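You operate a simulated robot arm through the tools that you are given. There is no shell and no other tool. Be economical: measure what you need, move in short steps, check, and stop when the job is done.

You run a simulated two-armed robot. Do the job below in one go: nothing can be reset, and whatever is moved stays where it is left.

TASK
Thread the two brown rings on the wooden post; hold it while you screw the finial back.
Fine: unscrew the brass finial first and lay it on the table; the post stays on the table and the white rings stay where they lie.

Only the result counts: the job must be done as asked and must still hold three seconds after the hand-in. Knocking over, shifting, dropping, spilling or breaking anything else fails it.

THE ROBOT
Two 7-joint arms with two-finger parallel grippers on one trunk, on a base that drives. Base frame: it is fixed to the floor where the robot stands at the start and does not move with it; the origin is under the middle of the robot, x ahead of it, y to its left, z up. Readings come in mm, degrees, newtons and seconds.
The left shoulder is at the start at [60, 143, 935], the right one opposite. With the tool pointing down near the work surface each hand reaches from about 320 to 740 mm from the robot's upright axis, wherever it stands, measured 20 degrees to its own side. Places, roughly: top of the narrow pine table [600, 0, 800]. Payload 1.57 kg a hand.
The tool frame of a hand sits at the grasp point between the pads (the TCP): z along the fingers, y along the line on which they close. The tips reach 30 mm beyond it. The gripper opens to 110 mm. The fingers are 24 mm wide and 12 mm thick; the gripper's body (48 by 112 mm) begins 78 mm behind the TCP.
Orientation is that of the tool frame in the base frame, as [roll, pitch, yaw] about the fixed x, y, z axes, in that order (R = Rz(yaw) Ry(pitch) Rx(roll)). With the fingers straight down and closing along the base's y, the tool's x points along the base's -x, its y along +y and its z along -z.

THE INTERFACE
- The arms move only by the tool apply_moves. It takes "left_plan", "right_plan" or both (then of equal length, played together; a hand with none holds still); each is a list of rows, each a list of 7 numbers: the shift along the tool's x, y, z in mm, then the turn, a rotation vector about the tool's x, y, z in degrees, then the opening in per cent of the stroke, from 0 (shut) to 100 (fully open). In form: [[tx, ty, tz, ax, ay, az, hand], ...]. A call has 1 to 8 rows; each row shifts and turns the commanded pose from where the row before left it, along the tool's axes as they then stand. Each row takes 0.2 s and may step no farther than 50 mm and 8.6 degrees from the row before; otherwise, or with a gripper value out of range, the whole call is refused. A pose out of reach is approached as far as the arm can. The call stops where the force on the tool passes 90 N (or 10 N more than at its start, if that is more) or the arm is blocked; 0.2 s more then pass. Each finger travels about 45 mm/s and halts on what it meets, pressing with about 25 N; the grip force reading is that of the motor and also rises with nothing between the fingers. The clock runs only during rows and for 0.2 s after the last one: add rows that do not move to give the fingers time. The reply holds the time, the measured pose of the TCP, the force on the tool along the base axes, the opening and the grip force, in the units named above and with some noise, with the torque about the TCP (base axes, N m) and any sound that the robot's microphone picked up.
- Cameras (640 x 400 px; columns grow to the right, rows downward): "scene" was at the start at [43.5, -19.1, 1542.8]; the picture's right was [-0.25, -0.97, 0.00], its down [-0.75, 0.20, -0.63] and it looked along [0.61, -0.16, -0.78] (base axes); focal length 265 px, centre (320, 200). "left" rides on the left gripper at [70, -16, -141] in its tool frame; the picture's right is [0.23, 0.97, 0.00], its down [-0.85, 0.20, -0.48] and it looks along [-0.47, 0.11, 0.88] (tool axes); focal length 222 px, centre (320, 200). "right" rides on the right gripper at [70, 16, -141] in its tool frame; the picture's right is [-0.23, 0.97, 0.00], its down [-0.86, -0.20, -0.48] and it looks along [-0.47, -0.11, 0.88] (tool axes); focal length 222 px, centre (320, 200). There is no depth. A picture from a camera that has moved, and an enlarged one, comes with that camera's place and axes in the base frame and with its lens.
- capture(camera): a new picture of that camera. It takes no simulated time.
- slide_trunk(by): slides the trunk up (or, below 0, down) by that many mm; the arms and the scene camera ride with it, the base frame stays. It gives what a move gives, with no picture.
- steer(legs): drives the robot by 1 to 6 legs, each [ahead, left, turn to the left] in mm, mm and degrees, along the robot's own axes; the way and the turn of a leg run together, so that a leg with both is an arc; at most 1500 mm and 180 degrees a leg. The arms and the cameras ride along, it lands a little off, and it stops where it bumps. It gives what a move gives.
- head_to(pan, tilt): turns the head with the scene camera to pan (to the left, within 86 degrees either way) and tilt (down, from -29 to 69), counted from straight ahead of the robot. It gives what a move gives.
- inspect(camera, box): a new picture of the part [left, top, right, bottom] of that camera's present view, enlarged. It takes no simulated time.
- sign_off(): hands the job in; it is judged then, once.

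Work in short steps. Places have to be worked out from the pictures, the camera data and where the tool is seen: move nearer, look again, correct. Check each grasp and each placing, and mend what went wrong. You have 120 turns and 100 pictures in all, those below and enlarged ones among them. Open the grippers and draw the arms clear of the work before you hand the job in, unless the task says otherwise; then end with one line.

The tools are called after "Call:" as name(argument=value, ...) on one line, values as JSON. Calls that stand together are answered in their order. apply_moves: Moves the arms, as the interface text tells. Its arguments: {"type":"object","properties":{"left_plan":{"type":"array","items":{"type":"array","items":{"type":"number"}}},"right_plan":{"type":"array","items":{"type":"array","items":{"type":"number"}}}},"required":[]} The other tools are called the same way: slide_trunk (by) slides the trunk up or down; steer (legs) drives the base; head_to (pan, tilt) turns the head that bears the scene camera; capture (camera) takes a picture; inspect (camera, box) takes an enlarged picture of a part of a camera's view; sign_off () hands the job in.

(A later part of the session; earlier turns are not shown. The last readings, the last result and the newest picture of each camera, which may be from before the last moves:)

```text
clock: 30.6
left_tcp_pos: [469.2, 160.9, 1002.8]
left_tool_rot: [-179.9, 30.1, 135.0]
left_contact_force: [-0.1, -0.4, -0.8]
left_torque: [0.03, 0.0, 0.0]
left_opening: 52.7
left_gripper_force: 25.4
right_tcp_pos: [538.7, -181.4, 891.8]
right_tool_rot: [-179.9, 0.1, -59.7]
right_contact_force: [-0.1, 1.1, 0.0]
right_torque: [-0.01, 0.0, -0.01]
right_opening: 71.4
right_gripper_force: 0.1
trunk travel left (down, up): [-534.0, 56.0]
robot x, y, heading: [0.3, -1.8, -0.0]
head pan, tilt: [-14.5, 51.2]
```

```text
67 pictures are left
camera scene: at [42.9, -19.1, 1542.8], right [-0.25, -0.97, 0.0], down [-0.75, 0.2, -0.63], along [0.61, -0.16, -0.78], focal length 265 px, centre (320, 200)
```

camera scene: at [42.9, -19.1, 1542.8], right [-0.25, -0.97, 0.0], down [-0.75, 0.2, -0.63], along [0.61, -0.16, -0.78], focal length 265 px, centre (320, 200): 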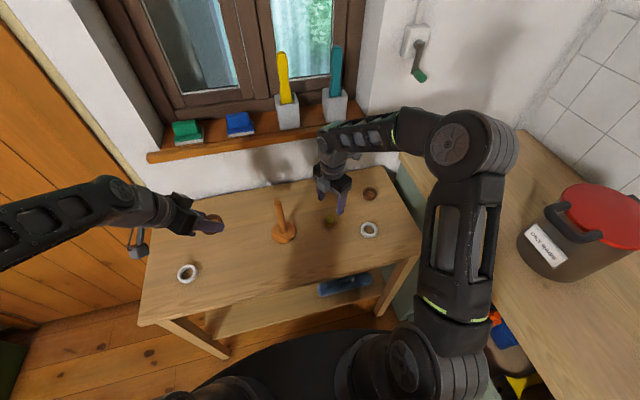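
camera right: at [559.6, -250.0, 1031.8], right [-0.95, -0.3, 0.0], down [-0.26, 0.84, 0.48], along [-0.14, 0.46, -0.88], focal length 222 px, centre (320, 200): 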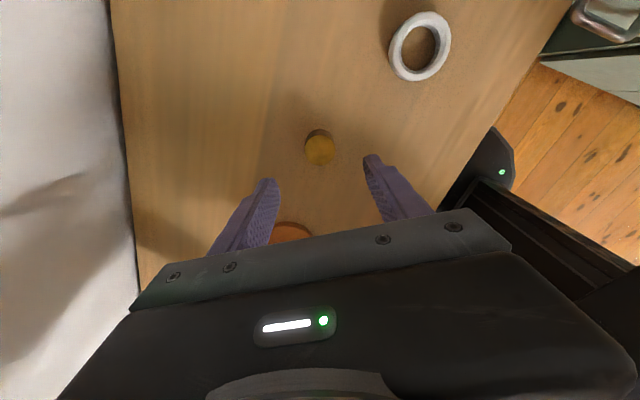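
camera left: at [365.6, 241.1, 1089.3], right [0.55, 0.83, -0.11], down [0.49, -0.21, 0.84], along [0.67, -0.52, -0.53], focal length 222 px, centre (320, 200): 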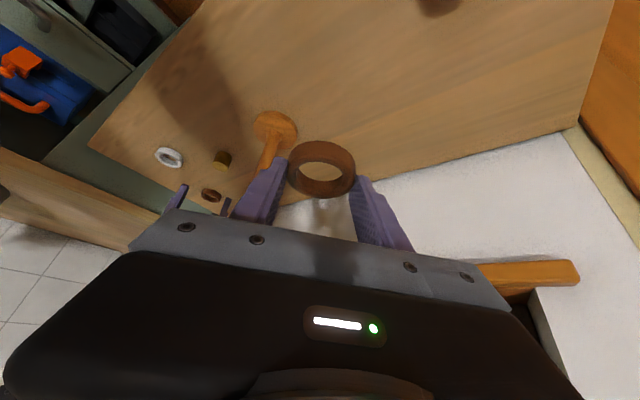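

The ring hangs level. I carry it above the post, keeping it about 25 mm over the stud, and look again.

Call:
apply_moves(left_plan=[[-36.6, -19.5, 21.15, 0, 0, 0, 0], [-36.6, -19.5, 21.15, 0, 0, 0, 0], [-36.6, -19.5, 21.15, 0, 0, 0, 0], [-36.6, -19.5, 21.15, 0, 0, 0, 0], [0, 0, 0, 0, 0, 0, 0]])

Call:
inspect(camera="scene", box=[230, 160, 330, 250])

Call:
capture(camera="left")

```text
clock: 31.8
left_tcp_pos: [537.0, -13.7, 1000.5]
left_tool_rot: [180.0, 30.1, 135.0]
left_contact_force: [-0.3, 0.7, 0.2]
left_torque: [-0.01, -0.02, -0.01]
left_opening: 52.6
left_gripper_force: 25.3
right_tcp_pos: [540.6, -182.3, 890.5]
right_tool_rot: [179.9, 0.0, -59.6]
right_contact_force: [0.3, 0.1, 0.3]
right_torque: [-0.04, -0.02, -0.02]
right_opening: 71.3
right_gripper_force: 0.1
trunk travel left (down, up): [-534.0, 56.0]
robot x, y, heading: [0.5, -1.0, 0.1]
head pan, tilt: [-14.5, 51.2]
```

```text
4.44 times, centred on (280, 205) of scene
camera zoom: at [43.2, -18.6, 1542.8], right [-0.25, -0.97, 0.0], down [-0.75, 0.19, -0.63], along [0.61, -0.16, -0.78], focal length 1179 px, centre (498, 178)
```

zoom: 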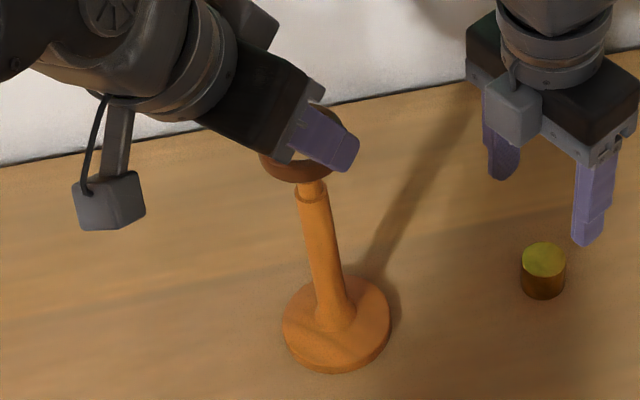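

```text
65 pictures are left
camera left: at [432.9, 66.9, 1088.0], right [0.55, 0.83, -0.11], down [0.49, -0.21, 0.84], along [0.67, -0.52, -0.53], focal length 222 px, centre (320, 200)
```

left: 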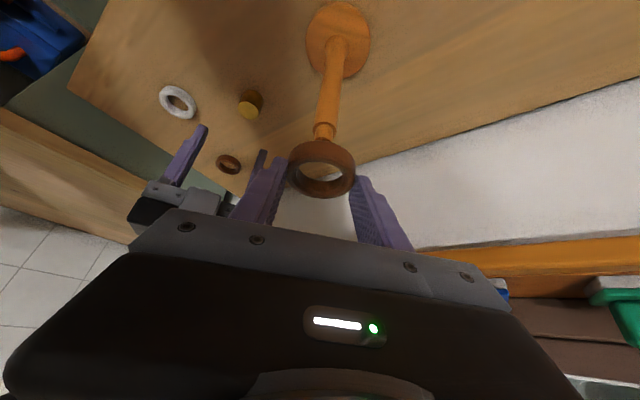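

Post axis comes out at (535.5, -18.5) and the ring centre about 3 mm too far in x, with about 8 mm of radial clearance. I correct and start lowering the ring over the shaft.

Call:
apply_moves(left_plan=[[1.8, -2.1, -1.1, 0, 0, 0, 0], [15, 0, 26, 0, 0, 0, 0], [15, 0, 26, 0, 0, 0, 0], [15, 0, 26, 0, 0, 0, 0]])

Call:
capture(camera="left")

```text
clock: 32.8
left_tcp_pos: [532.0, -14.5, 912.2]
left_tool_rot: [-179.9, 30.0, 135.0]
left_contact_force: [-0.5, 0.6, -0.2]
left_torque: [0.0, 0.05, -0.01]
left_opening: 52.5
left_gripper_force: 24.7
right_tcp_pos: [539.7, -182.5, 890.2]
right_tool_rot: [-180.0, 0.0, -59.6]
right_contact_force: [-1.2, 0.4, 0.4]
right_torque: [-0.02, 0.01, 0.0]
right_opening: 71.5
right_gripper_force: 0.0
trunk travel left (down, up): [-534.0, 56.0]
robot x, y, heading: [-0.5, 2.1, 0.2]
head pan, tilt: [-14.5, 51.2]
```

```text
64 pictures are left
camera left: at [428.1, 65.4, 998.6], right [0.55, 0.83, -0.11], down [0.49, -0.21, 0.84], along [0.67, -0.52, -0.53], focal length 222 px, centre (320, 200)
```

left: 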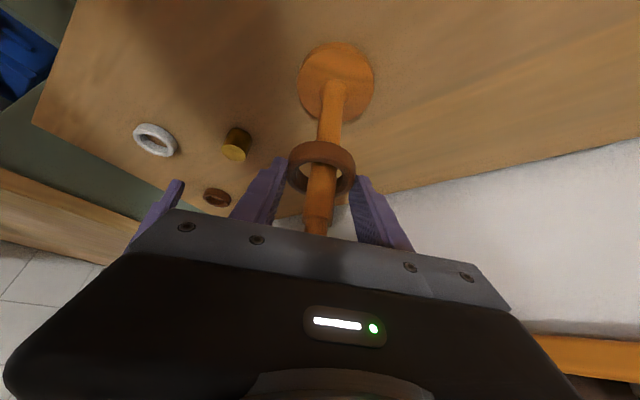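

The ring is threaded and centred. I lower it further towards the base.

Call:
apply_moves(left_plan=[[15, 0, 26, 0, 0, 0, 0], [15, 0, 26, 0, 0, 0, 0], [15, 0, 26, 0, 0, 0, 0], [2.5, 0, 4.3, 0, 0, 0, 0], [0, 0, 0, 0, 0, 0, 0]])

Call:
capture(camera="left")

```text
clock: 34.0
left_tcp_pos: [530.2, -14.1, 816.1]
left_tool_rot: [-180.0, 30.2, 135.1]
left_contact_force: [-0.2, 0.2, 0.1]
left_torque: [0.01, 0.0, 0.01]
left_opening: 52.3
left_gripper_force: 25.1
right_tcp_pos: [539.1, -182.7, 891.9]
right_tool_rot: [-180.0, 0.1, -59.6]
right_contact_force: [-0.8, 0.2, -0.5]
right_torque: [-0.01, 0.0, 0.01]
right_opening: 71.5
right_gripper_force: 0.0
trunk travel left (down, up): [-534.0, 56.0]
robot x, y, heading: [-0.2, -1.7, -0.0]
head pan, tilt: [-14.5, 51.2]
```

```text
63 pictures are left
camera left: at [427.0, 67.3, 903.2], right [0.55, 0.83, -0.11], down [0.49, -0.21, 0.84], along [0.67, -0.52, -0.53], focal length 222 px, centre (320, 200)
```

left: 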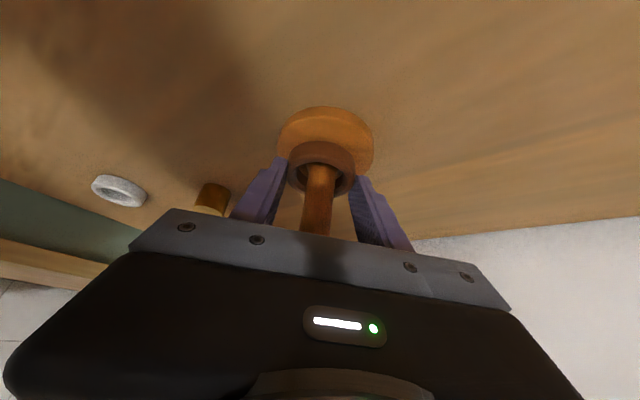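

The ring is just above the base disc. I set it down, open and draw the left hand back, while the right hand rotates for the second ring.

Call:
apply_moves(left_plan=[[1.7, 0, 3, 0, 0, 0, 0], [0, 0, 0, 0, 0, 0, 60], [0, 0, 0, 0, 0, 0, 75], [0, 0, 0, 0, 0, 0, 90], [0, 0, 0, 0, 0, 0, 90], [0, 0, -40, 0, 0, 0, 90], [0, 0, -45, 0, 0, 0, 90], [0, 0, -45, 0, 0, 0, 90]], right_plan=[[0, 0, 0, 0, 0, 8.4, 90], [0, 0, 0, 0, 0, 8.4, 90], [0, 0, 0, 0, 0, 8.4, 90], [0, 0, 0, 0, 0, 8.4, 90], [0, 0, 0, 0, 0, 8.4, 90], [0, 0, 0, 0, 0, 8.4, 90], [0, 0, 0, 0, 0, 8.4, 90], [0, 0, 0, 0, 0, 8.4, 90]])

Call:
capture(camera="left")

Call:
capture(camera="right")

```text
clock: 35.8
left_tcp_pos: [482.7, 35.2, 922.9]
left_tool_rot: [179.9, 30.2, 134.8]
left_contact_force: [0.7, -0.1, 0.5]
left_torque: [-0.02, -0.01, 0.01]
left_opening: 98.9
left_gripper_force: 0.1
right_tcp_pos: [537.1, -183.7, 891.0]
right_tool_rot: [-180.0, 0.0, -126.9]
right_contact_force: [0.0, 0.4, 1.1]
right_torque: [-0.03, 0.01, 0.01]
right_opening: 99.2
right_gripper_force: 0.0
trunk travel left (down, up): [-534.0, 56.0]
robot x, y, heading: [-2.8, 0.3, -0.1]
head pan, tilt: [-14.5, 51.2]
```

```text
62 pictures are left
camera left: at [379.2, 114.9, 1009.9], right [0.55, 0.83, -0.11], down [0.49, -0.21, 0.84], along [0.67, -0.52, -0.53], focal length 222 px, centre (320, 200)
```

left: 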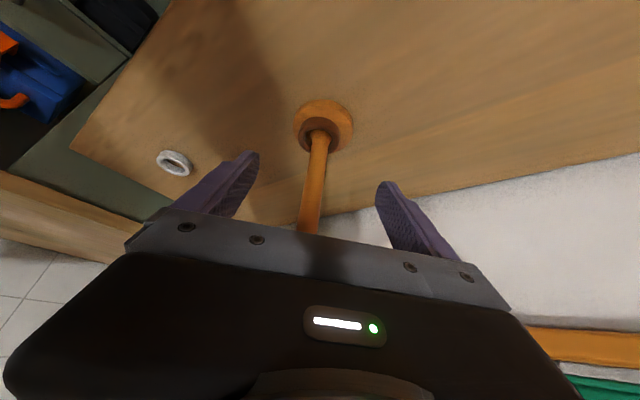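

```text
61 pictures are left
camera right: at [481.0, -228.7, 1030.5], right [-0.64, 0.77, 0.0], down [0.67, 0.56, 0.48], along [0.37, 0.31, -0.88], focal length 222 px, centre (320, 200)
```

right: 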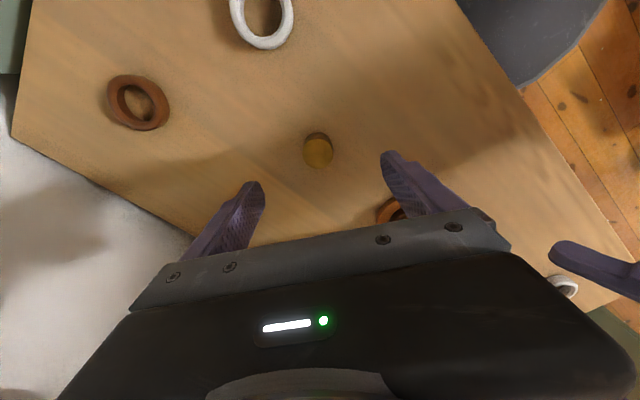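

First ring sits flat on the base. The second ring is near (627, -364); I tilt the right hand 30° and move it to hover there.

Call:
apply_moves(right_plan=[[0, 0, 0, 0, 0, 8.1, 90], [0, 0, 0, 0, -7.5, 0, 90], [0, 0, 0, 0, -7.5, 0, 90], [0, 0, 0, 0, -7.5, 0, 90], [0, 0, 0, 0, -7.5, 0, 90], [15, -47, -9.2, 0, 0, 0, 90], [15, -47, -9.2, 0, 0, 0, 90], [15, -47, -9.2, 0, 0, 0, 90]])

```text
refused: row 6 steps farther than a row can; nothing moved
```

Slightly over the 50 mm row limit; I shorten the steps.

Call:
apply_moves(right_plan=[[0, 0, 0, 0, 0, 8.1, 90], [0, 0, 0, 0, -7.5, 0, 90], [0, 0, 0, 0, -7.5, 0, 90], [0, 0, 0, 0, -7.5, 0, 90], [0, 0, 0, 0, -7.5, 0, 90], [14, -45, -8.7, 0, 0, 0, 90], [14, -45, -8.7, 0, 0, 0, 90], [14, -45, -8.7, 0, 0, 0, 90]])

Call:
apply_moves(right_plan=[[9, -28, -5.4, 0, 0, 0, 90], [9, -28, -5.4, 0, 0, 0, 90]])

Call:
capture(camera="right")

```text
clock: 37.6
left_tcp_pos: [483.9, 34.2, 921.9]
left_tool_rot: [180.0, 30.1, 135.0]
left_contact_force: [0.2, 0.1, 0.3]
left_torque: [-0.03, 0.0, -0.01]
left_opening: 98.8
left_gripper_force: 0.1
right_tcp_pos: [596.9, -314.3, 890.0]
right_tool_rot: [179.9, 30.0, -134.8]
right_contact_force: [-0.1, -0.1, 0.1]
right_torque: [0.01, 0.04, -0.01]
right_opening: 99.1
right_gripper_force: 0.1
trunk travel left (down, up): [-534.0, 56.0]
robot x, y, heading: [1.5, 2.8, 0.0]
head pan, tilt: [-14.5, 51.2]
```

```text
clock: 38.2
left_tcp_pos: [483.6, 35.3, 922.4]
left_tool_rot: [179.9, 30.1, 135.1]
left_contact_force: [-0.1, 0.4, 0.4]
left_torque: [-0.01, 0.01, -0.02]
left_opening: 99.1
left_gripper_force: 0.0
right_tcp_pos: [624.3, -368.8, 891.4]
right_tool_rot: [179.9, 30.0, -134.9]
right_contact_force: [0.6, -0.2, 0.0]
right_torque: [0.01, 0.0, 0.02]
right_opening: 99.2
right_gripper_force: 0.0
trunk travel left (down, up): [-534.0, 56.0]
robot x, y, heading: [-0.5, -2.1, 0.1]
head pan, tilt: [-14.5, 51.2]
```

```text
60 pictures are left
camera right: at [518.7, -449.2, 977.3], right [-0.55, 0.83, 0.11], down [0.5, 0.21, 0.84], along [0.67, 0.52, -0.53], focal length 222 px, centre (320, 200)
```

right: 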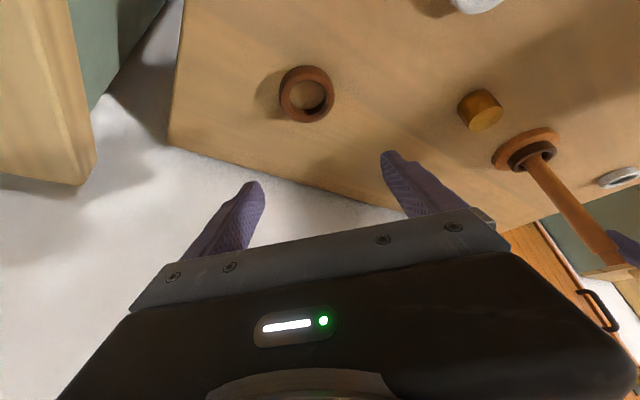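

The ring lies well centred (2 mm off). I descend and close on it.

Call:
apply_moves(right_plan=[[23.8, -1, 38.2, 0, 0, 0, 80], [23.8, -1, 38.2, 0, 0, 0, 80], [3.2, 0, 5.5, 0, 0, 0, 80], [0, 0, 0, 0, 0, 0, 60], [0, 0, 0, 0, 0, 0, 40], [0, 0, 0, 0, 0, 0, 20], [0, 0, 0, 0, 0, 0, 0], [0, 0, 0, 0, 0, 0, 0]])

Call:
capture(camera="right")

```text
clock: 40.0
left_tcp_pos: [484.1, 34.2, 922.0]
left_tool_rot: [180.0, 30.2, 135.0]
left_contact_force: [-0.1, 0.3, 0.6]
left_torque: [0.02, 0.01, 0.0]
left_opening: 99.0
left_gripper_force: 0.0
right_tcp_pos: [622.5, -371.3, 794.5]
right_tool_rot: [-179.9, 29.9, -134.9]
right_contact_force: [-0.9, 0.4, -0.6]
right_torque: [-0.04, -0.02, -0.01]
right_opening: 52.7
right_gripper_force: 24.9
trunk travel left (down, up): [-534.0, 56.0]
robot x, y, heading: [-3.0, -0.1, 0.2]
head pan, tilt: [-14.5, 51.2]
```

```text
59 pictures are left
camera right: at [517.8, -452.1, 880.9], right [-0.55, 0.83, 0.11], down [0.5, 0.21, 0.84], along [0.67, 0.52, -0.53], focal length 222 px, centre (320, 200)
```

right: 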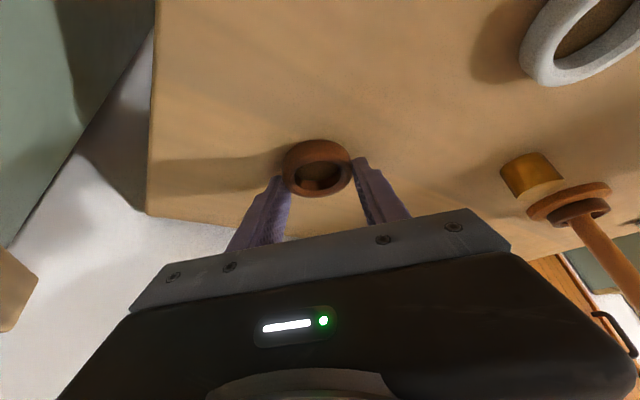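

Ring gripped. I lift it straight up 205 mm and move the left hand clear of the post.

Call:
apply_moves(right_plan=[[-10, 0, -17.3, 0, 0, 0, 0], [-24.5, 0, -42.4, 0, 0, 0, 0], [-24.5, 0, -42.4, 0, 0, 0, 0], [-24.5, 0, -42.4, 0, 0, 0, 0], [-20, 0, -34.6, 0, 0, 0, 0], [0, 0, 0, 0, 0, 0, 0]], left_plan=[[25.7, 19.1, -25.7, 0, 0, 0, 90], [25.7, 19.1, -25.7, 0, 0, 0, 90], [25.7, 19.1, -25.7, 0, 0, 0, 90], [0, 0, 0, 0, 0, 0, 90], [0, 0, 0, 0, 0, 0, 90], [0, 0, 0, 0, 0, 0, 90]])

Call:
capture(camera="right")

```text
clock: 41.4
left_tcp_pos: [450.2, 148.1, 950.8]
left_tool_rot: [179.9, 30.1, 134.9]
left_contact_force: [-0.2, 0.3, -0.3]
left_torque: [-0.01, 0.02, 0.02]
left_opening: 98.9
left_gripper_force: 0.0
right_tcp_pos: [624.3, -372.6, 999.1]
right_tool_rot: [179.9, 30.0, -134.9]
right_contact_force: [-0.2, 0.3, 0.2]
right_torque: [-0.01, -0.01, -0.04]
right_opening: 52.5
right_gripper_force: 25.2
trunk travel left (down, up): [-534.0, 56.0]
robot x, y, heading: [2.0, 2.8, 0.1]
head pan, tilt: [-14.5, 51.2]
```

```text
58 pictures are left
camera right: at [519.6, -453.4, 1086.5], right [-0.55, 0.83, 0.11], down [0.5, 0.21, 0.84], along [0.67, 0.52, -0.53], focal length 222 px, centre (320, 200)
```

right: 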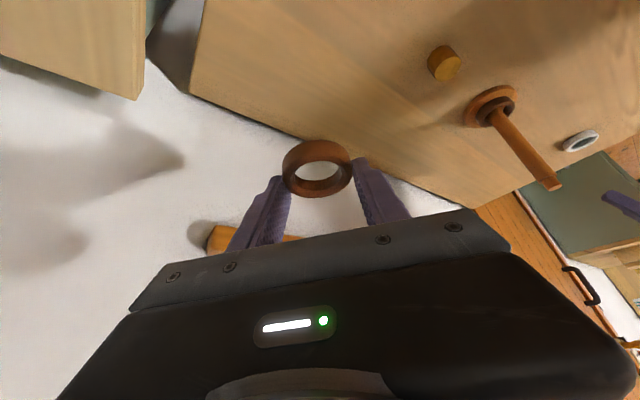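

The ring hangs level. I carry it across to above the post.

Call:
apply_moves(right_plan=[[-19.9, 39.05, 11.5, 0, 0, 0, 0], [-19.9, 39.05, 11.5, 0, 0, 0, 0], [-19.9, 39.05, 11.5, 0, 0, 0, 0], [-19.9, 39.05, 11.5, 0, 0, 0, 0], [-19.9, 39.05, 11.5, 0, 0, 0, 0], [-19.9, 39.05, 11.5, 0, 0, 0, 0], [-19.9, 39.05, 11.5, 0, 0, 0, 0], [-19.9, 39.05, 11.5, 0, 0, 0, 0]])

Call:
capture(camera="right")

```text
clock: 43.2
left_tcp_pos: [450.2, 148.4, 950.7]
left_tool_rot: [-180.0, 30.2, 135.0]
left_contact_force: [-0.2, 0.9, 0.8]
left_torque: [0.01, 0.03, 0.01]
left_opening: 98.7
left_gripper_force: 0.0
right_tcp_pos: [532.2, -22.4, 1000.9]
right_tool_rot: [180.0, 29.9, -134.9]
right_contact_force: [0.4, 0.1, 0.6]
right_torque: [0.0, 0.04, 0.0]
right_opening: 52.7
right_gripper_force: 25.2
trunk travel left (down, up): [-534.0, 56.0]
robot x, y, heading: [-2.6, -3.4, 0.0]
head pan, tilt: [-14.5, 51.2]
```

```text
57 pictures are left
camera right: at [426.6, -103.1, 1087.4], right [-0.55, 0.83, 0.11], down [0.5, 0.21, 0.84], along [0.67, 0.52, -0.53], focal length 222 px, centre (320, 200)
```

right: 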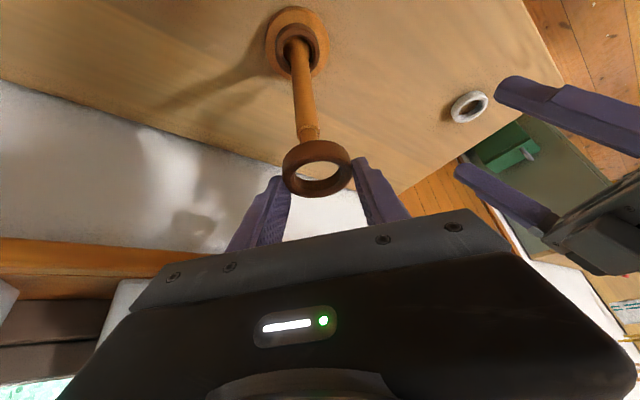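

The ring is about 3.5 mm off in y. I correct and lower it over the stud by 90 mm.

Call:
apply_moves(right_plan=[[2.4, -2.1, -1.4, 0, 0, 0, 0], [15, 0, 26, 0, 0, 0, 0], [15, 0, 26, 0, 0, 0, 0], [15, 0, 26, 0, 0, 0, 0]])

Call:
capture(camera="right")

```text
clock: 44.2
left_tcp_pos: [450.3, 148.0, 949.9]
left_tool_rot: [-180.0, 30.1, 134.9]
left_contact_force: [0.1, 0.1, -0.8]
left_torque: [-0.01, -0.01, -0.01]
left_opening: 98.9
left_gripper_force: 0.1
right_tcp_pos: [531.4, -22.2, 910.9]
right_tool_rot: [-180.0, 30.0, -134.9]
right_contact_force: [-0.3, -0.5, -0.3]
right_torque: [0.0, 0.03, 0.03]
right_opening: 52.9
right_gripper_force: 25.2
trunk travel left (down, up): [-534.0, 56.0]
robot x, y, heading: [-0.3, -3.3, 0.0]
head pan, tilt: [-14.5, 51.2]
```

```text
56 pictures are left
camera right: at [427.4, -104.6, 997.7], right [-0.55, 0.83, 0.11], down [0.5, 0.21, 0.84], along [0.67, 0.52, -0.53], focal length 222 px, centre (320, 200)
```

right: 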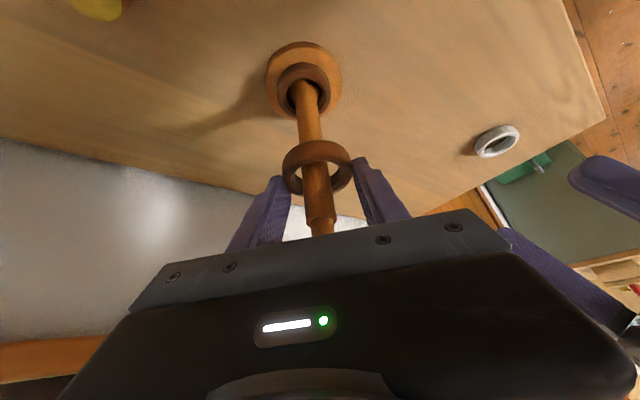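

Threaded with clearance all round. I lower 80 mm more.

Call:
apply_moves(right_plan=[[13.5, -1, 23.4, 0, 0, 0, 0], [13.5, -1, 23.4, 0, 0, 0, 0], [13, 0, 22.5, 0, 0, 0, 0], [0, 0, 0, 0, 0, 0, 0]])

Call:
capture(camera="right")

```text
clock: 45.2
left_tcp_pos: [450.8, 148.8, 950.8]
left_tool_rot: [-179.9, 30.1, 135.0]
left_contact_force: [0.5, -0.8, -0.1]
left_torque: [0.01, 0.02, 0.01]
left_opening: 99.1
left_gripper_force: 0.0
right_tcp_pos: [533.2, -26.7, 831.8]
right_tool_rot: [-180.0, 30.0, -134.9]
right_contact_force: [-0.3, -0.5, -1.0]
right_torque: [0.03, -0.02, -0.01]
right_opening: 52.5
right_gripper_force: 25.2
trunk travel left (down, up): [-534.0, 56.0]
robot x, y, heading: [-0.3, 1.5, -0.1]
head pan, tilt: [-14.5, 51.2]
```

```text
55 pictures are left
camera right: at [428.8, -107.4, 918.6], right [-0.55, 0.83, 0.11], down [0.5, 0.21, 0.84], along [0.67, 0.52, -0.53], focal length 222 px, centre (320, 200)
```

right: 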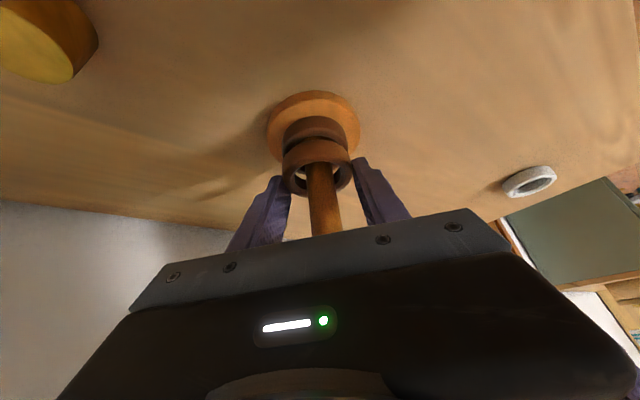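

The second ring is just above the first. I lower it 4 mm, release, and draw the right hand back.

Call:
apply_moves(right_plan=[[2, 0, 3.5, 0, 0, 0, 0], [0, 0, 0, 0, 0, 0, 60], [0, 0, 0, 0, 0, 0, 75], [0, 0, 0, 0, 0, 0, 90], [0, 0, 0, 0, 0, 0, 90], [0, 0, -40, 0, 0, 0, 90], [0, 0, -45, 0, 0, 0, 90], [0, 0, -45, 0, 0, 0, 90]])

Call:
capture(camera="right")

Call:
capture(camera="left")

```text
clock: 47.0
left_tcp_pos: [449.0, 148.9, 951.4]
left_tool_rot: [179.9, 30.1, 135.0]
left_contact_force: [-1.1, 0.6, 0.2]
left_torque: [-0.01, -0.01, 0.0]
left_opening: 99.2
left_gripper_force: 0.1
right_tcp_pos: [486.7, -76.3, 938.4]
right_tool_rot: [-180.0, 30.0, -134.8]
right_contact_force: [0.1, -0.7, 0.3]
right_torque: [0.0, -0.03, -0.01]
right_opening: 98.9
right_gripper_force: 0.0
trunk travel left (down, up): [-534.0, 56.0]
robot x, y, heading: [-1.3, 4.4, 0.1]
head pan, tilt: [-14.5, 51.2]
```

```text
54 pictures are left
camera right: at [382.2, -156.2, 1024.6], right [-0.55, 0.83, 0.11], down [0.49, 0.21, 0.84], along [0.67, 0.52, -0.53], focal length 222 px, centre (320, 200)
```

right: 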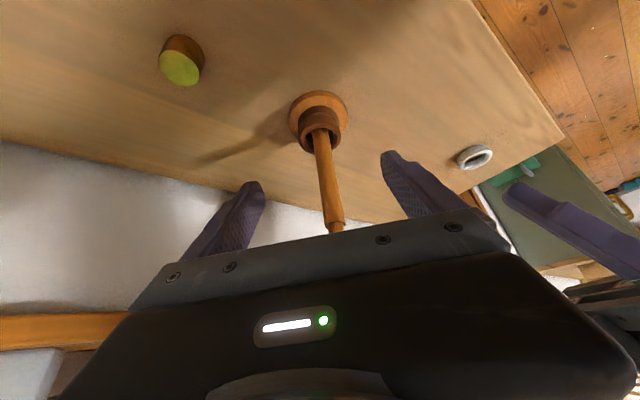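

```text
53 pictures are left
camera left: at [345.8, 228.3, 1038.5], right [0.55, 0.83, -0.11], down [0.49, -0.21, 0.84], along [0.67, -0.52, -0.53], focal length 222 px, centre (320, 200)
```

left: 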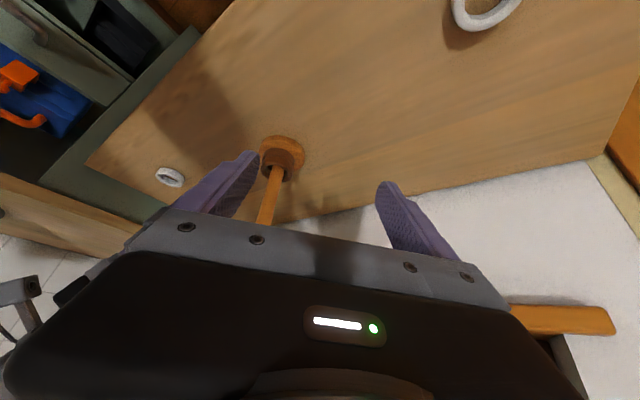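

Both brown rings are stacked on the base. Now the right hand straightens up and moves over the finial, and the left tilts to 60° for holding the shaft again.

Call:
apply_moves(right_plan=[[0, 0, 0, 0, 7.5, 0, 90], [0, 0, 0, 0, 7.5, 0, 90], [0, 0, 0, 0, 7.5, 0, 90], [0, 0, 0, 0, 7.5, 0, 90], [13.2, -37.2, 16, 0, 0, 0, 90], [13.2, -37.2, 16, 0, 0, 0, 90], [13.2, -37.2, 16, 0, 0, 0, 90], [0, 0, 0, 0, 0, -8.4, 80]], left_plan=[[0, 0, 0, 0, -7.5, 0, 90], [0, 0, 0, 0, -7.5, 0, 90], [0, 0, 0, 0, -7.5, 0, 90], [0, 0, 0, 0, -7.5, 0, 90], [0, 0, 0, 0, 0, 0, 90], [0, 0, 0, 0, 0, 0, 90], [0, 0, 0, 0, 0, 0, 90], [0, 0, 0, 0, 0, 0, 90]])

Call:
apply_moves(right_plan=[[0, 0, 0, 0, 0, -8.4, 65], [0, 0, 0, 0, 0, -8.4, 65], [0, 0, 0, 0, 0, -8.4, 65], [0, 0, 0, 0, 0, -8.4, 65], [0, 0, 0, 0, 0, -8.4, 65], [0, 0, 0, 0, 0, -8.4, 65], [0, 0, 0, 0, 0, -8.4, 65], [0, 0, 0, 0, 0, -8.4, 65]], left_plan=[[-0.9, -18.7, 34.9, 0, 0, 0, 90], [-0.9, -18.7, 34.9, 0, 0, 0, 90], [-0.9, -18.7, 34.9, 0, 0, 0, 90], [0, 0, 0, 0, 0, 0, 90], [0, 0, 0, 0, 0, 0, 90], [0, 0, 0, 0, 0, 0, 90], [0, 0, 0, 0, 0, 0, 90], [0, 0, 0, 0, 0, 0, 90]])

Call:
capture(camera="right")

Call:
capture(camera="left")

```text
clock: 48.8
left_tcp_pos: [451.8, 148.5, 952.5]
left_tool_rot: [-180.0, 60.1, 135.0]
left_contact_force: [0.3, 0.2, 0.2]
left_torque: [-0.04, 0.02, 0.02]
left_opening: 99.0
left_gripper_force: 0.1
right_tcp_pos: [536.7, -178.1, 892.0]
right_tool_rot: [-180.0, 0.0, -126.4]
right_contact_force: [-0.8, 0.2, 0.0]
right_torque: [0.02, 0.03, -0.04]
right_opening: 87.9
right_gripper_force: 0.1
trunk travel left (down, up): [-534.0, 56.0]
robot x, y, heading: [2.9, 0.6, 0.0]
head pan, tilt: [-14.5, 51.2]
```

```text
clock: 50.6
left_tcp_pos: [477.2, 43.8, 904.5]
left_tool_rot: [-179.9, 60.1, 135.0]
left_contact_force: [0.8, 0.2, 1.2]
left_torque: [0.01, 0.02, 0.0]
left_opening: 99.4
left_gripper_force: 0.0
right_tcp_pos: [538.1, -178.8, 892.2]
right_tool_rot: [-180.0, 0.1, -59.2]
right_contact_force: [-0.1, -0.4, -0.4]
right_torque: [0.01, 0.02, -0.04]
right_opening: 71.4
right_gripper_force: 0.0
trunk travel left (down, up): [-534.0, 56.0]
robot x, y, heading: [-0.7, 0.7, -0.1]
head pan, tilt: [-14.5, 51.2]
```

```text
52 pictures are left
camera right: at [558.4, -246.6, 1031.7], right [-0.95, -0.3, 0.0], down [-0.27, 0.84, 0.48], along [-0.15, 0.46, -0.88], focal length 222 px, centre (320, 200)
```

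right: 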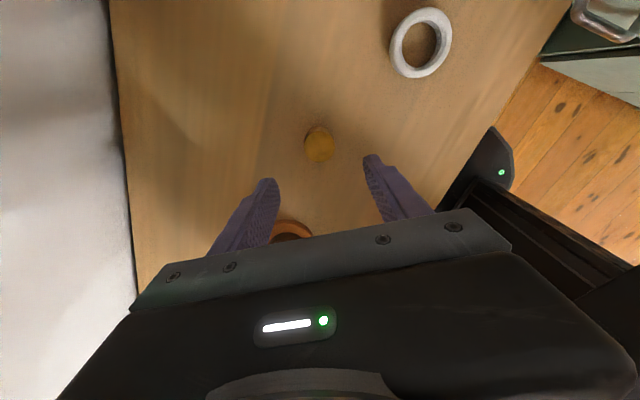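

```text
51 pictures are left
camera left: at [355.0, 141.9, 913.9], right [0.61, 0.77, -0.2], down [0.15, 0.13, 0.98], along [0.78, -0.63, -0.03], focal length 222 px, centre (320, 200)
```

left: 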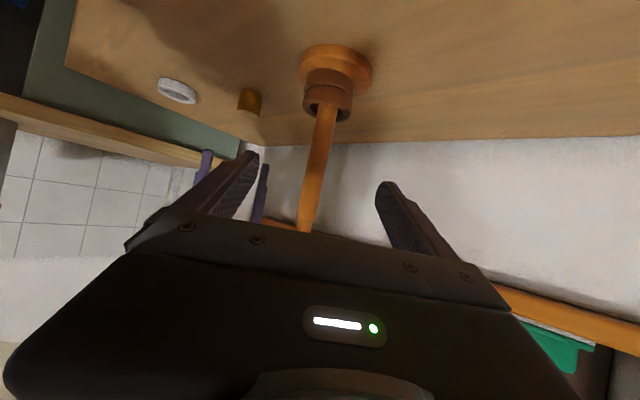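

I zoom to locate the finial's top precisely relative to the right hand.

Call:
inspect(camera="right", box=[280, 110, 360, 180])

```text
5.71 times, centred on (320, 145) of right
camera zoom: at [558.4, -246.6, 1031.7], right [-0.95, -0.3, 0.0], down [-0.27, 0.84, 0.48], along [-0.15, 0.46, -0.88], focal length 1269 px, centre (320, 514)
```

zoom: 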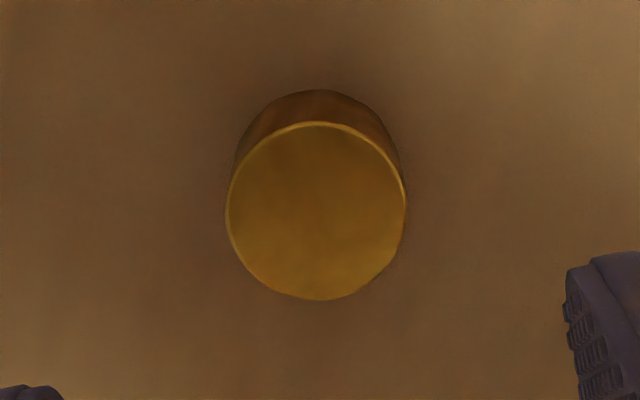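

The finial is about 8 mm off along tool x; I correct and descend 45 mm. Left advances and closes on the shaft.

Call:
apply_moves(right_plan=[[7.5, 0.5, 0, 0, 0, 0, 65], [0, 0, 22, 0, 0, 0, 65], [0, 0, 23, 0, 0, 0, 65], [0, 0, 0, 0, 0, 0, 65], [0, 0, 0, 0, 0, 0, 65], [0, 0, 0, 0, 0, 0, 65], [0, 0, 0, 0, 0, 0, 65], [0, 0, 0, 0, 0, 0, 65]], left_plan=[[0, 0, 34, 0, 0, 0, 80], [0, 0, 34, 0, 0, 0, 70], [0, 0, 33, 0, 0, 0, 60], [0, 0, 0, 0, 0, 0, 40], [0, 0, 0, 0, 0, 0, 20], [0, 0, 0, 0, 0, 0, 0], [0, 0, 0, 0, 0, 0, 0], [0, 0, 0, 0, 0, 0, 0]])

Call:
inspect(camera="right", box=[260, 120, 380, 210])

Call:
capture(camera="left")

```text
clock: 52.4
left_tcp_pos: [539.0, -19.9, 851.0]
left_tool_rot: [179.9, 60.1, 135.0]
left_contact_force: [0.3, 0.0, -0.2]
left_torque: [-0.03, -0.04, 0.0]
left_opening: 21.4
left_gripper_force: 25.2
right_tcp_pos: [540.5, -185.2, 846.6]
right_tool_rot: [-180.0, 0.0, -59.4]
right_contact_force: [0.5, 0.0, -0.2]
right_torque: [-0.08, -0.02, -0.01]
right_opening: 71.4
right_gripper_force: 0.0
trunk travel left (down, up): [-534.0, 56.0]
robot x, y, heading: [-1.4, 2.3, -0.0]
head pan, tilt: [-14.5, 51.2]
```

```text
4.44 times, centred on (320, 165) of right
camera zoom: at [561.6, -253.5, 985.6], right [-0.95, -0.3, 0.0], down [-0.27, 0.84, 0.48], along [-0.14, 0.46, -0.88], focal length 987 px, centre (320, 356)
```

zoom: 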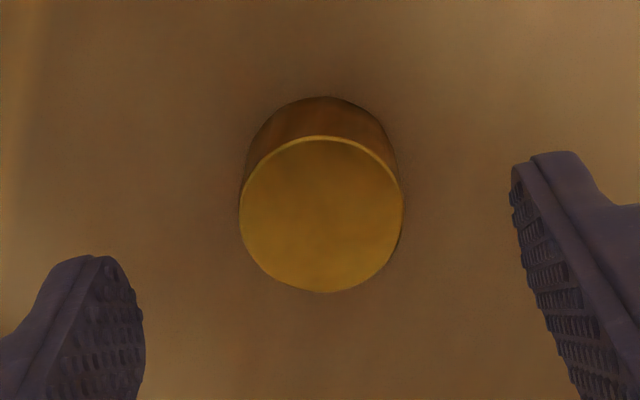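

```text
48 pictures are left
camera left: at [417.1, 79.4, 862.4], right [0.61, 0.77, -0.2], down [0.15, 0.13, 0.98], along [0.78, -0.63, -0.03], focal length 222 px, centre (320, 200)
```

left: 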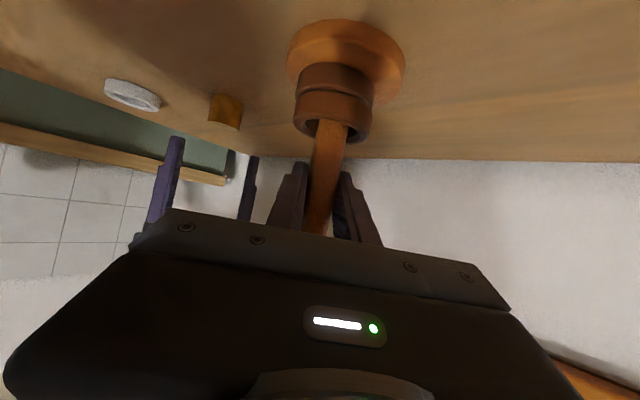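

Left holds the shaft and the finial is centred under the right hand. I descend to z 793 and close on it.

Call:
apply_moves(right_plan=[[0, 0, 20, 0, 0, 0, 65], [0, 0, 20, 0, 0, 0, 65], [0, 0, 13.5, 0, 0, 0, 60], [0, 0, 0, 0, 0, 0, 40], [0, 0, 0, 0, 0, 0, 20], [0, 0, 0, 0, 0, 0, 0], [0, 0, 0, 0, 0, 0, 0]])

Call:
apply_moves(right_plan=[[0, 0, -10, 0, 0, 0, 0], [0, 0, -45, 0, 0, 0, 0], [0, 0, -45, 0, 0, 0, 0], [0, 0, -45, 0, 0, 0, 0], [0, 0, -45, 0, 0, 0, 0]])

Call:
capture(camera="right")

Call:
inspect(camera="scene", box=[240, 150, 360, 250])

```text
clock: 54.0
left_tcp_pos: [540.3, -19.8, 852.5]
left_tool_rot: [-180.0, 60.0, 135.0]
left_contact_force: [0.4, 0.2, -0.7]
left_torque: [0.02, 0.01, 0.01]
left_opening: 21.6
left_gripper_force: 25.2
right_tcp_pos: [540.6, -183.0, 792.2]
right_tool_rot: [-180.0, 0.0, -59.3]
right_contact_force: [0.6, -1.0, -0.5]
right_torque: [0.0, 0.04, 0.02]
right_opening: 34.2
right_gripper_force: 25.6
trunk travel left (down, up): [-534.0, 56.0]
robot x, y, heading: [0.7, 2.5, 0.2]
head pan, tilt: [-14.5, 51.2]
```

```text
clock: 55.2
left_tcp_pos: [538.9, -19.3, 853.2]
left_tool_rot: [-180.0, 60.0, 135.0]
left_contact_force: [0.6, 0.2, -1.0]
left_torque: [-0.02, -0.02, -0.04]
left_opening: 21.4
left_gripper_force: 24.8
right_tcp_pos: [540.9, -180.7, 985.0]
right_tool_rot: [-179.9, 0.0, -59.3]
right_contact_force: [0.6, -0.3, 0.0]
right_torque: [0.0, -0.07, 0.01]
right_opening: 34.1
right_gripper_force: 25.2
trunk travel left (down, up): [-534.0, 56.0]
robot x, y, heading: [-2.7, -3.3, -0.3]
head pan, tilt: [-14.5, 51.2]
```

```text
47 pictures are left
camera right: at [562.4, -248.2, 1125.5], right [-0.95, -0.3, 0.0], down [-0.27, 0.84, 0.48], along [-0.14, 0.46, -0.88], focal length 222 px, centre (320, 200)
```

right: 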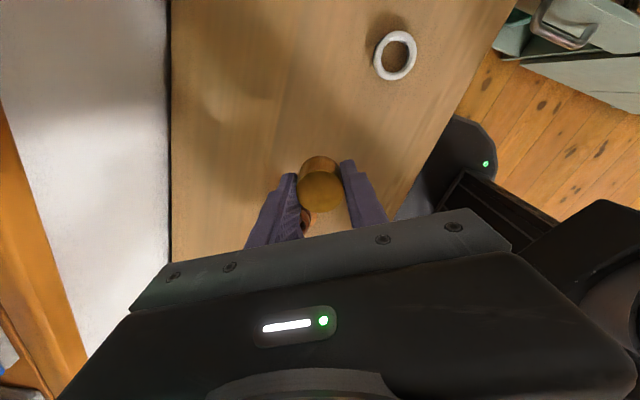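

```text
4.00 times, centred on (300, 200) of scene
camera zoom: at [43.2, -19.0, 1542.8], right [-0.25, -0.97, 0.0], down [-0.75, 0.2, -0.63], along [0.61, -0.16, -0.78], focal length 1062 px, centre (400, 200)
```

zoom: 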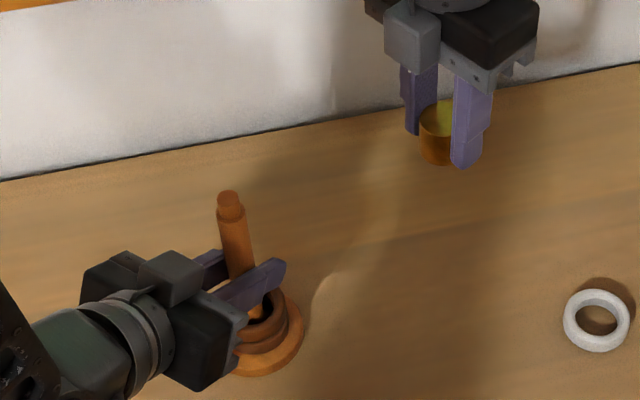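

Finial gripped and lifted. The stud top looks to be near z 953, so I move above the post at TCP z about 1015 and check the alignment.

Call:
apply_moves(right_plan=[[0, 0, -30, 0, 0, 0, 0], [-35.8, -20.3, 0, 0, 0, 0, 0], [-35.8, -20.3, 0, 0, 0, 0, 0], [-35.8, -20.3, 0, 0, 0, 0, 0], [-35.8, -20.3, 0, 0, 0, 0, 0], [0, 0, 0, 0, 0, 0, 0]])

Call:
capture(camera="right")

Call:
inspect(camera="scene", box=[245, 150, 325, 200])

Call:
inspect(camera="right", box=[260, 110, 380, 240])

```text
clock: 56.6
left_tcp_pos: [539.2, -19.7, 852.8]
left_tool_rot: [180.0, 60.1, 135.1]
left_contact_force: [-0.1, -0.5, -0.1]
left_torque: [-0.12, -0.05, -0.01]
left_opening: 21.9
left_gripper_force: 25.3
right_tcp_pos: [540.1, -17.6, 1011.8]
right_tool_rot: [179.9, 0.1, -59.2]
right_contact_force: [-1.1, 0.4, -1.4]
right_torque: [-0.02, 0.01, 0.01]
right_opening: 34.1
right_gripper_force: 25.1
trunk travel left (down, up): [-534.0, 56.0]
robot x, y, heading: [-1.6, -0.0, 0.0]
head pan, tilt: [-14.5, 51.2]
```

```text
45 pictures are left
camera right: at [560.6, -86.4, 1152.5], right [-0.95, -0.3, 0.0], down [-0.26, 0.84, 0.48], along [-0.14, 0.46, -0.88], focal length 222 px, centre (320, 200)
```

right: 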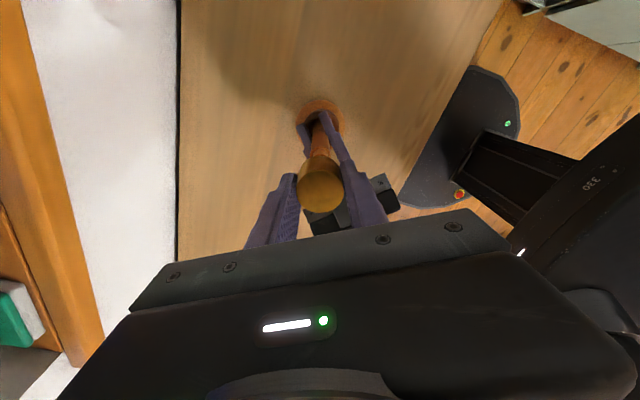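

```text
8.00 times, centred on (285, 175) of scene
camera zoom: at [43.7, -19.5, 1542.8], right [-0.25, -0.97, 0.0], down [-0.75, 0.2, -0.63], along [0.61, -0.16, -0.78], focal length 2123 px, centre (600, 400)
```

zoom: 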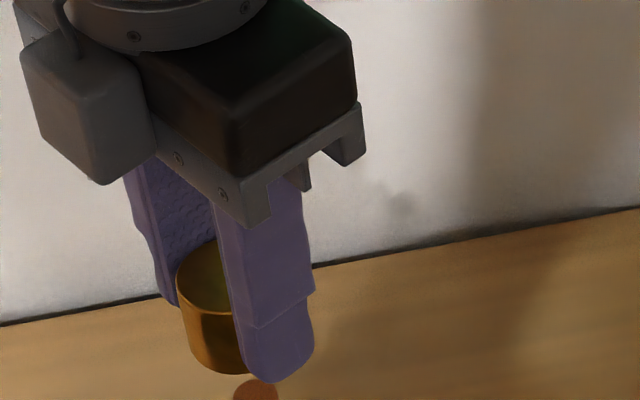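

```text
3.08 times, centred on (320, 175) of right
camera zoom: at [560.6, -86.4, 1152.5], right [-0.95, -0.3, 0.0], down [-0.26, 0.84, 0.48], along [-0.14, 0.46, -0.88], focal length 684 px, centre (320, 277)
```

zoom: 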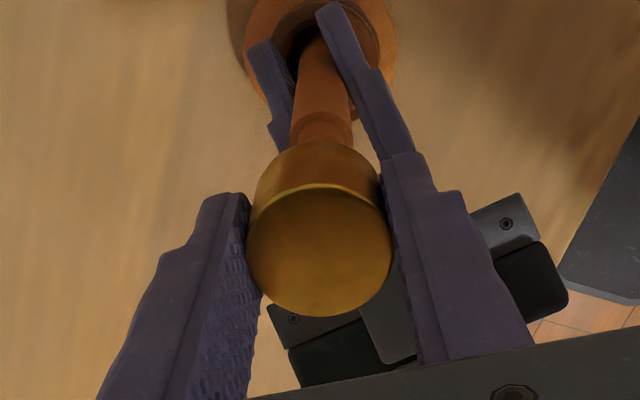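

The finial's seating in the hand needs a closer check, so I zoom further on the scene view of finial and stud.

Call:
inspect(camera="scene", box=[256, 176, 296, 206])

```text
13.33 times, centred on (276, 191) of scene
camera zoom: at [43.7, -19.5, 1542.8], right [-0.25, -0.97, 0.0], down [-0.75, 0.2, -0.63], along [0.61, -0.16, -0.78], focal length 3538 px, centre (907, 320)
```

zoom: 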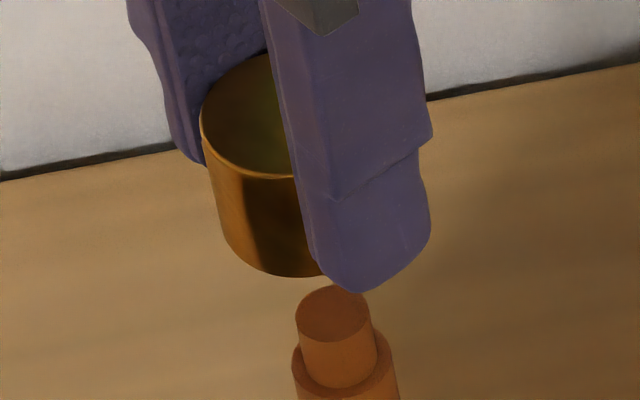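

The zoom shows the finial is about 29 mm tall with its bottom just below my fingertips; stud is z 933–950. I correct about 1.5 mm and lower to just above the stud, then recheck.

Call:
apply_moves(right_plan=[[1.2, 1.2, 0, 0, 0, 0, 0], [0, 0, 12, 0, 0, 0, 0], [0, 0, 12, 0, 0, 0, 0], [0, 0, 0, 0, 0, 0, 0]])

Call:
inspect(camera="scene", box=[256, 176, 296, 206])

Call:
inspect(camera="right", box=[260, 110, 380, 240])

```text
clock: 57.6
left_tcp_pos: [539.2, -19.8, 852.1]
left_tool_rot: [-180.0, 60.1, 135.1]
left_contact_force: [-0.1, -1.0, -0.4]
left_torque: [-0.03, 0.04, 0.0]
left_opening: 21.6
left_gripper_force: 24.7
right_tcp_pos: [537.4, -21.6, 990.2]
right_tool_rot: [-180.0, 0.0, -59.2]
right_contact_force: [0.4, 0.6, -0.5]
right_torque: [-0.02, 0.01, 0.03]
right_opening: 34.4
right_gripper_force: 24.8
trunk travel left (down, up): [-534.0, 56.0]
robot x, y, heading: [0.3, -1.6, 0.1]
head pan, tilt: [-14.5, 51.2]
```

```text
13.33 times, centred on (276, 191) of scene
camera zoom: at [43.7, -19.1, 1542.8], right [-0.25, -0.97, 0.0], down [-0.76, 0.2, -0.63], along [0.61, -0.16, -0.78], focal length 3538 px, centre (907, 320)
```

zoom: 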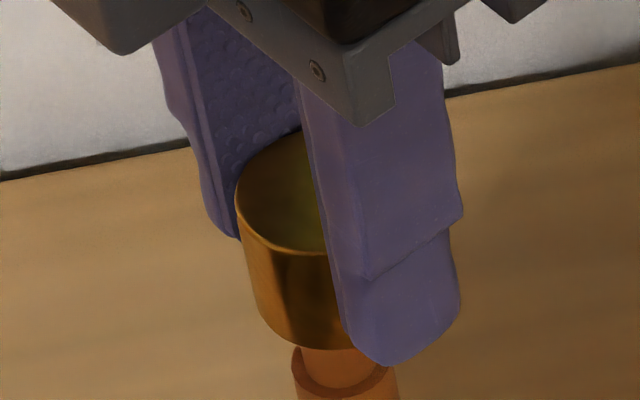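

```text
3.08 times, centred on (320, 175) of right
camera zoom: at [558.7, -89.5, 1129.9], right [-0.95, -0.3, 0.0], down [-0.26, 0.84, 0.48], along [-0.14, 0.46, -0.88], focal length 684 px, centre (320, 277)
```

zoom: 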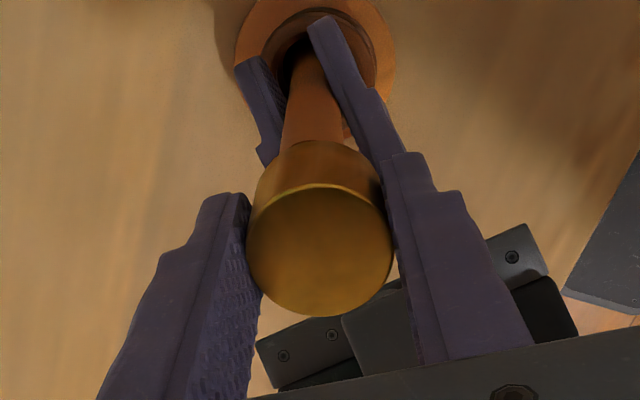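

The readings and both views agree that the finial sits about 2.7 mm too far towards -y. I correct by that amount and look again before contact.

Call:
apply_moves(right_plan=[[-1.8, -2, 0, 0, 0, 0, 0], [0, 0, 0, 0, 0, 0, 0], [0, 0, 0, 0, 0, 0, 0]])

Call:
inspect(camera="scene", box=[256, 176, 296, 206])

Call:
inspect(camera="right", box=[260, 110, 380, 240])

```text
clock: 58.4
left_tcp_pos: [538.8, -18.7, 853.3]
left_tool_rot: [-179.9, 60.1, 135.0]
left_contact_force: [0.6, 0.2, 0.3]
left_torque: [0.05, 0.0, -0.01]
left_opening: 21.5
left_gripper_force: 25.1
right_tcp_pos: [537.9, -18.8, 988.9]
right_tool_rot: [180.0, 0.0, -59.2]
right_contact_force: [0.4, 0.6, -1.4]
right_torque: [0.02, -0.02, -0.02]
right_opening: 34.0
right_gripper_force: 25.0
trunk travel left (down, up): [-534.0, 56.0]
robot x, y, heading: [-2.0, -0.5, -0.0]
head pan, tilt: [-14.5, 51.2]
```

```text
13.33 times, centred on (276, 191) of scene
camera zoom: at [43.7, -19.1, 1542.8], right [-0.25, -0.97, 0.0], down [-0.76, 0.2, -0.63], along [0.61, -0.16, -0.78], focal length 3538 px, centre (907, 320)
```

zoom: 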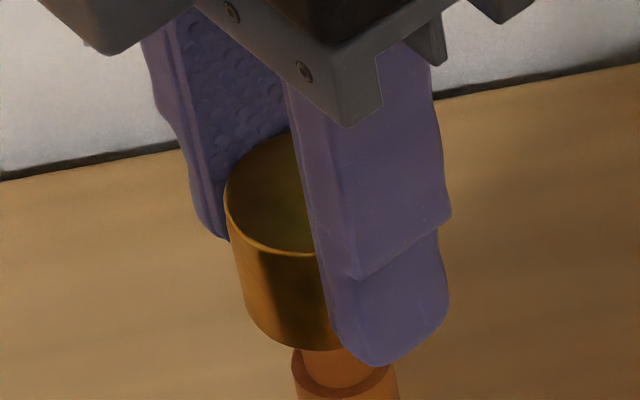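

```text
3.08 times, centred on (320, 175) of right
camera zoom: at [559.2, -87.2, 1129.7], right [-0.95, -0.3, 0.0], down [-0.26, 0.84, 0.48], along [-0.14, 0.46, -0.88], focal length 684 px, centre (320, 277)
```

zoom: 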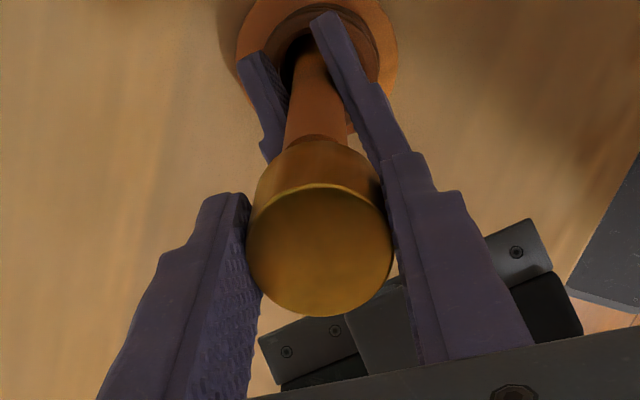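

Aligned within about 1 mm. With a last small nudge I lower the finial onto the stud in small steps, watching the force.

Call:
apply_moves(right_plan=[[0.9, -0.9, 2, 0, 0, 0, 0], [0, 0, 2, 0, 0, 0, 0], [0, 0, 2, 0, 0, 0, 0], [0, 0, 2, 0, 0, 0, 0], [0, 0, 0, 0, 0, 0, 0]])

```text
clock: 59.6
left_tcp_pos: [538.6, -18.4, 851.7]
left_tool_rot: [-179.9, 60.1, 135.0]
left_contact_force: [0.3, 1.1, -0.7]
left_torque: [-0.01, -0.01, 0.02]
left_opening: 21.5
left_gripper_force: 25.0
right_tcp_pos: [538.7, -18.7, 980.6]
right_tool_rot: [179.9, 0.0, -59.3]
right_contact_force: [-0.4, -0.7, 0.1]
right_torque: [-0.03, 0.02, 0.03]
right_opening: 34.0
right_gripper_force: 24.9
trunk travel left (down, up): [-534.0, 56.0]
robot x, y, heading: [2.5, 0.8, 0.1]
head pan, tilt: [-14.5, 51.2]
```

No contact yet; I continue down.

Call:
apply_moves(right_plan=[[0, 0, 2, 0, 0, 0, 0], [0, 0, 2, 0, 0, 0, 0], [0, 0, 2, 0, 0, 0, 0], [0, 0, 0, 0, 0, 0, 0]])

Call:
inspect(camera="scene", box=[256, 176, 296, 206])

```text
clock: 60.6
left_tcp_pos: [538.7, -19.3, 852.7]
left_tool_rot: [180.0, 60.0, 135.1]
left_contact_force: [-0.4, 0.6, 0.9]
left_torque: [0.0, 0.0, 0.0]
left_opening: 21.6
left_gripper_force: 24.7
right_tcp_pos: [539.8, -20.2, 975.9]
right_tool_rot: [179.9, 0.0, -59.3]
right_contact_force: [0.0, -0.2, -1.0]
right_torque: [0.0, 0.0, -0.03]
right_opening: 34.3
right_gripper_force: 25.1
trunk travel left (down, up): [-534.0, 56.0]
robot x, y, heading: [-1.9, -2.3, -0.1]
head pan, tilt: [-14.5, 51.2]
```

```text
13.33 times, centred on (276, 191) of scene
camera zoom: at [43.7, -19.1, 1542.8], right [-0.25, -0.97, 0.0], down [-0.76, 0.2, -0.63], along [0.61, -0.16, -0.78], focal length 3538 px, centre (907, 320)
```

zoom: 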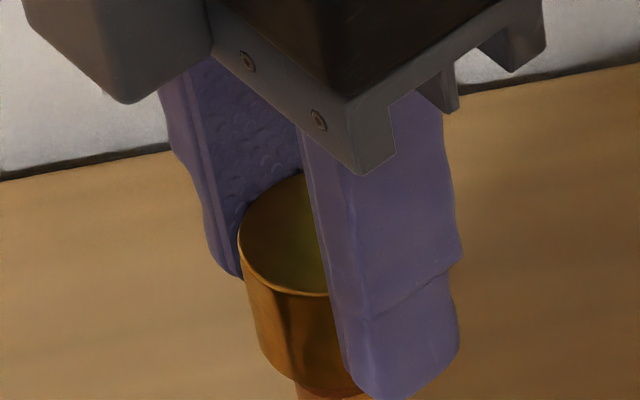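

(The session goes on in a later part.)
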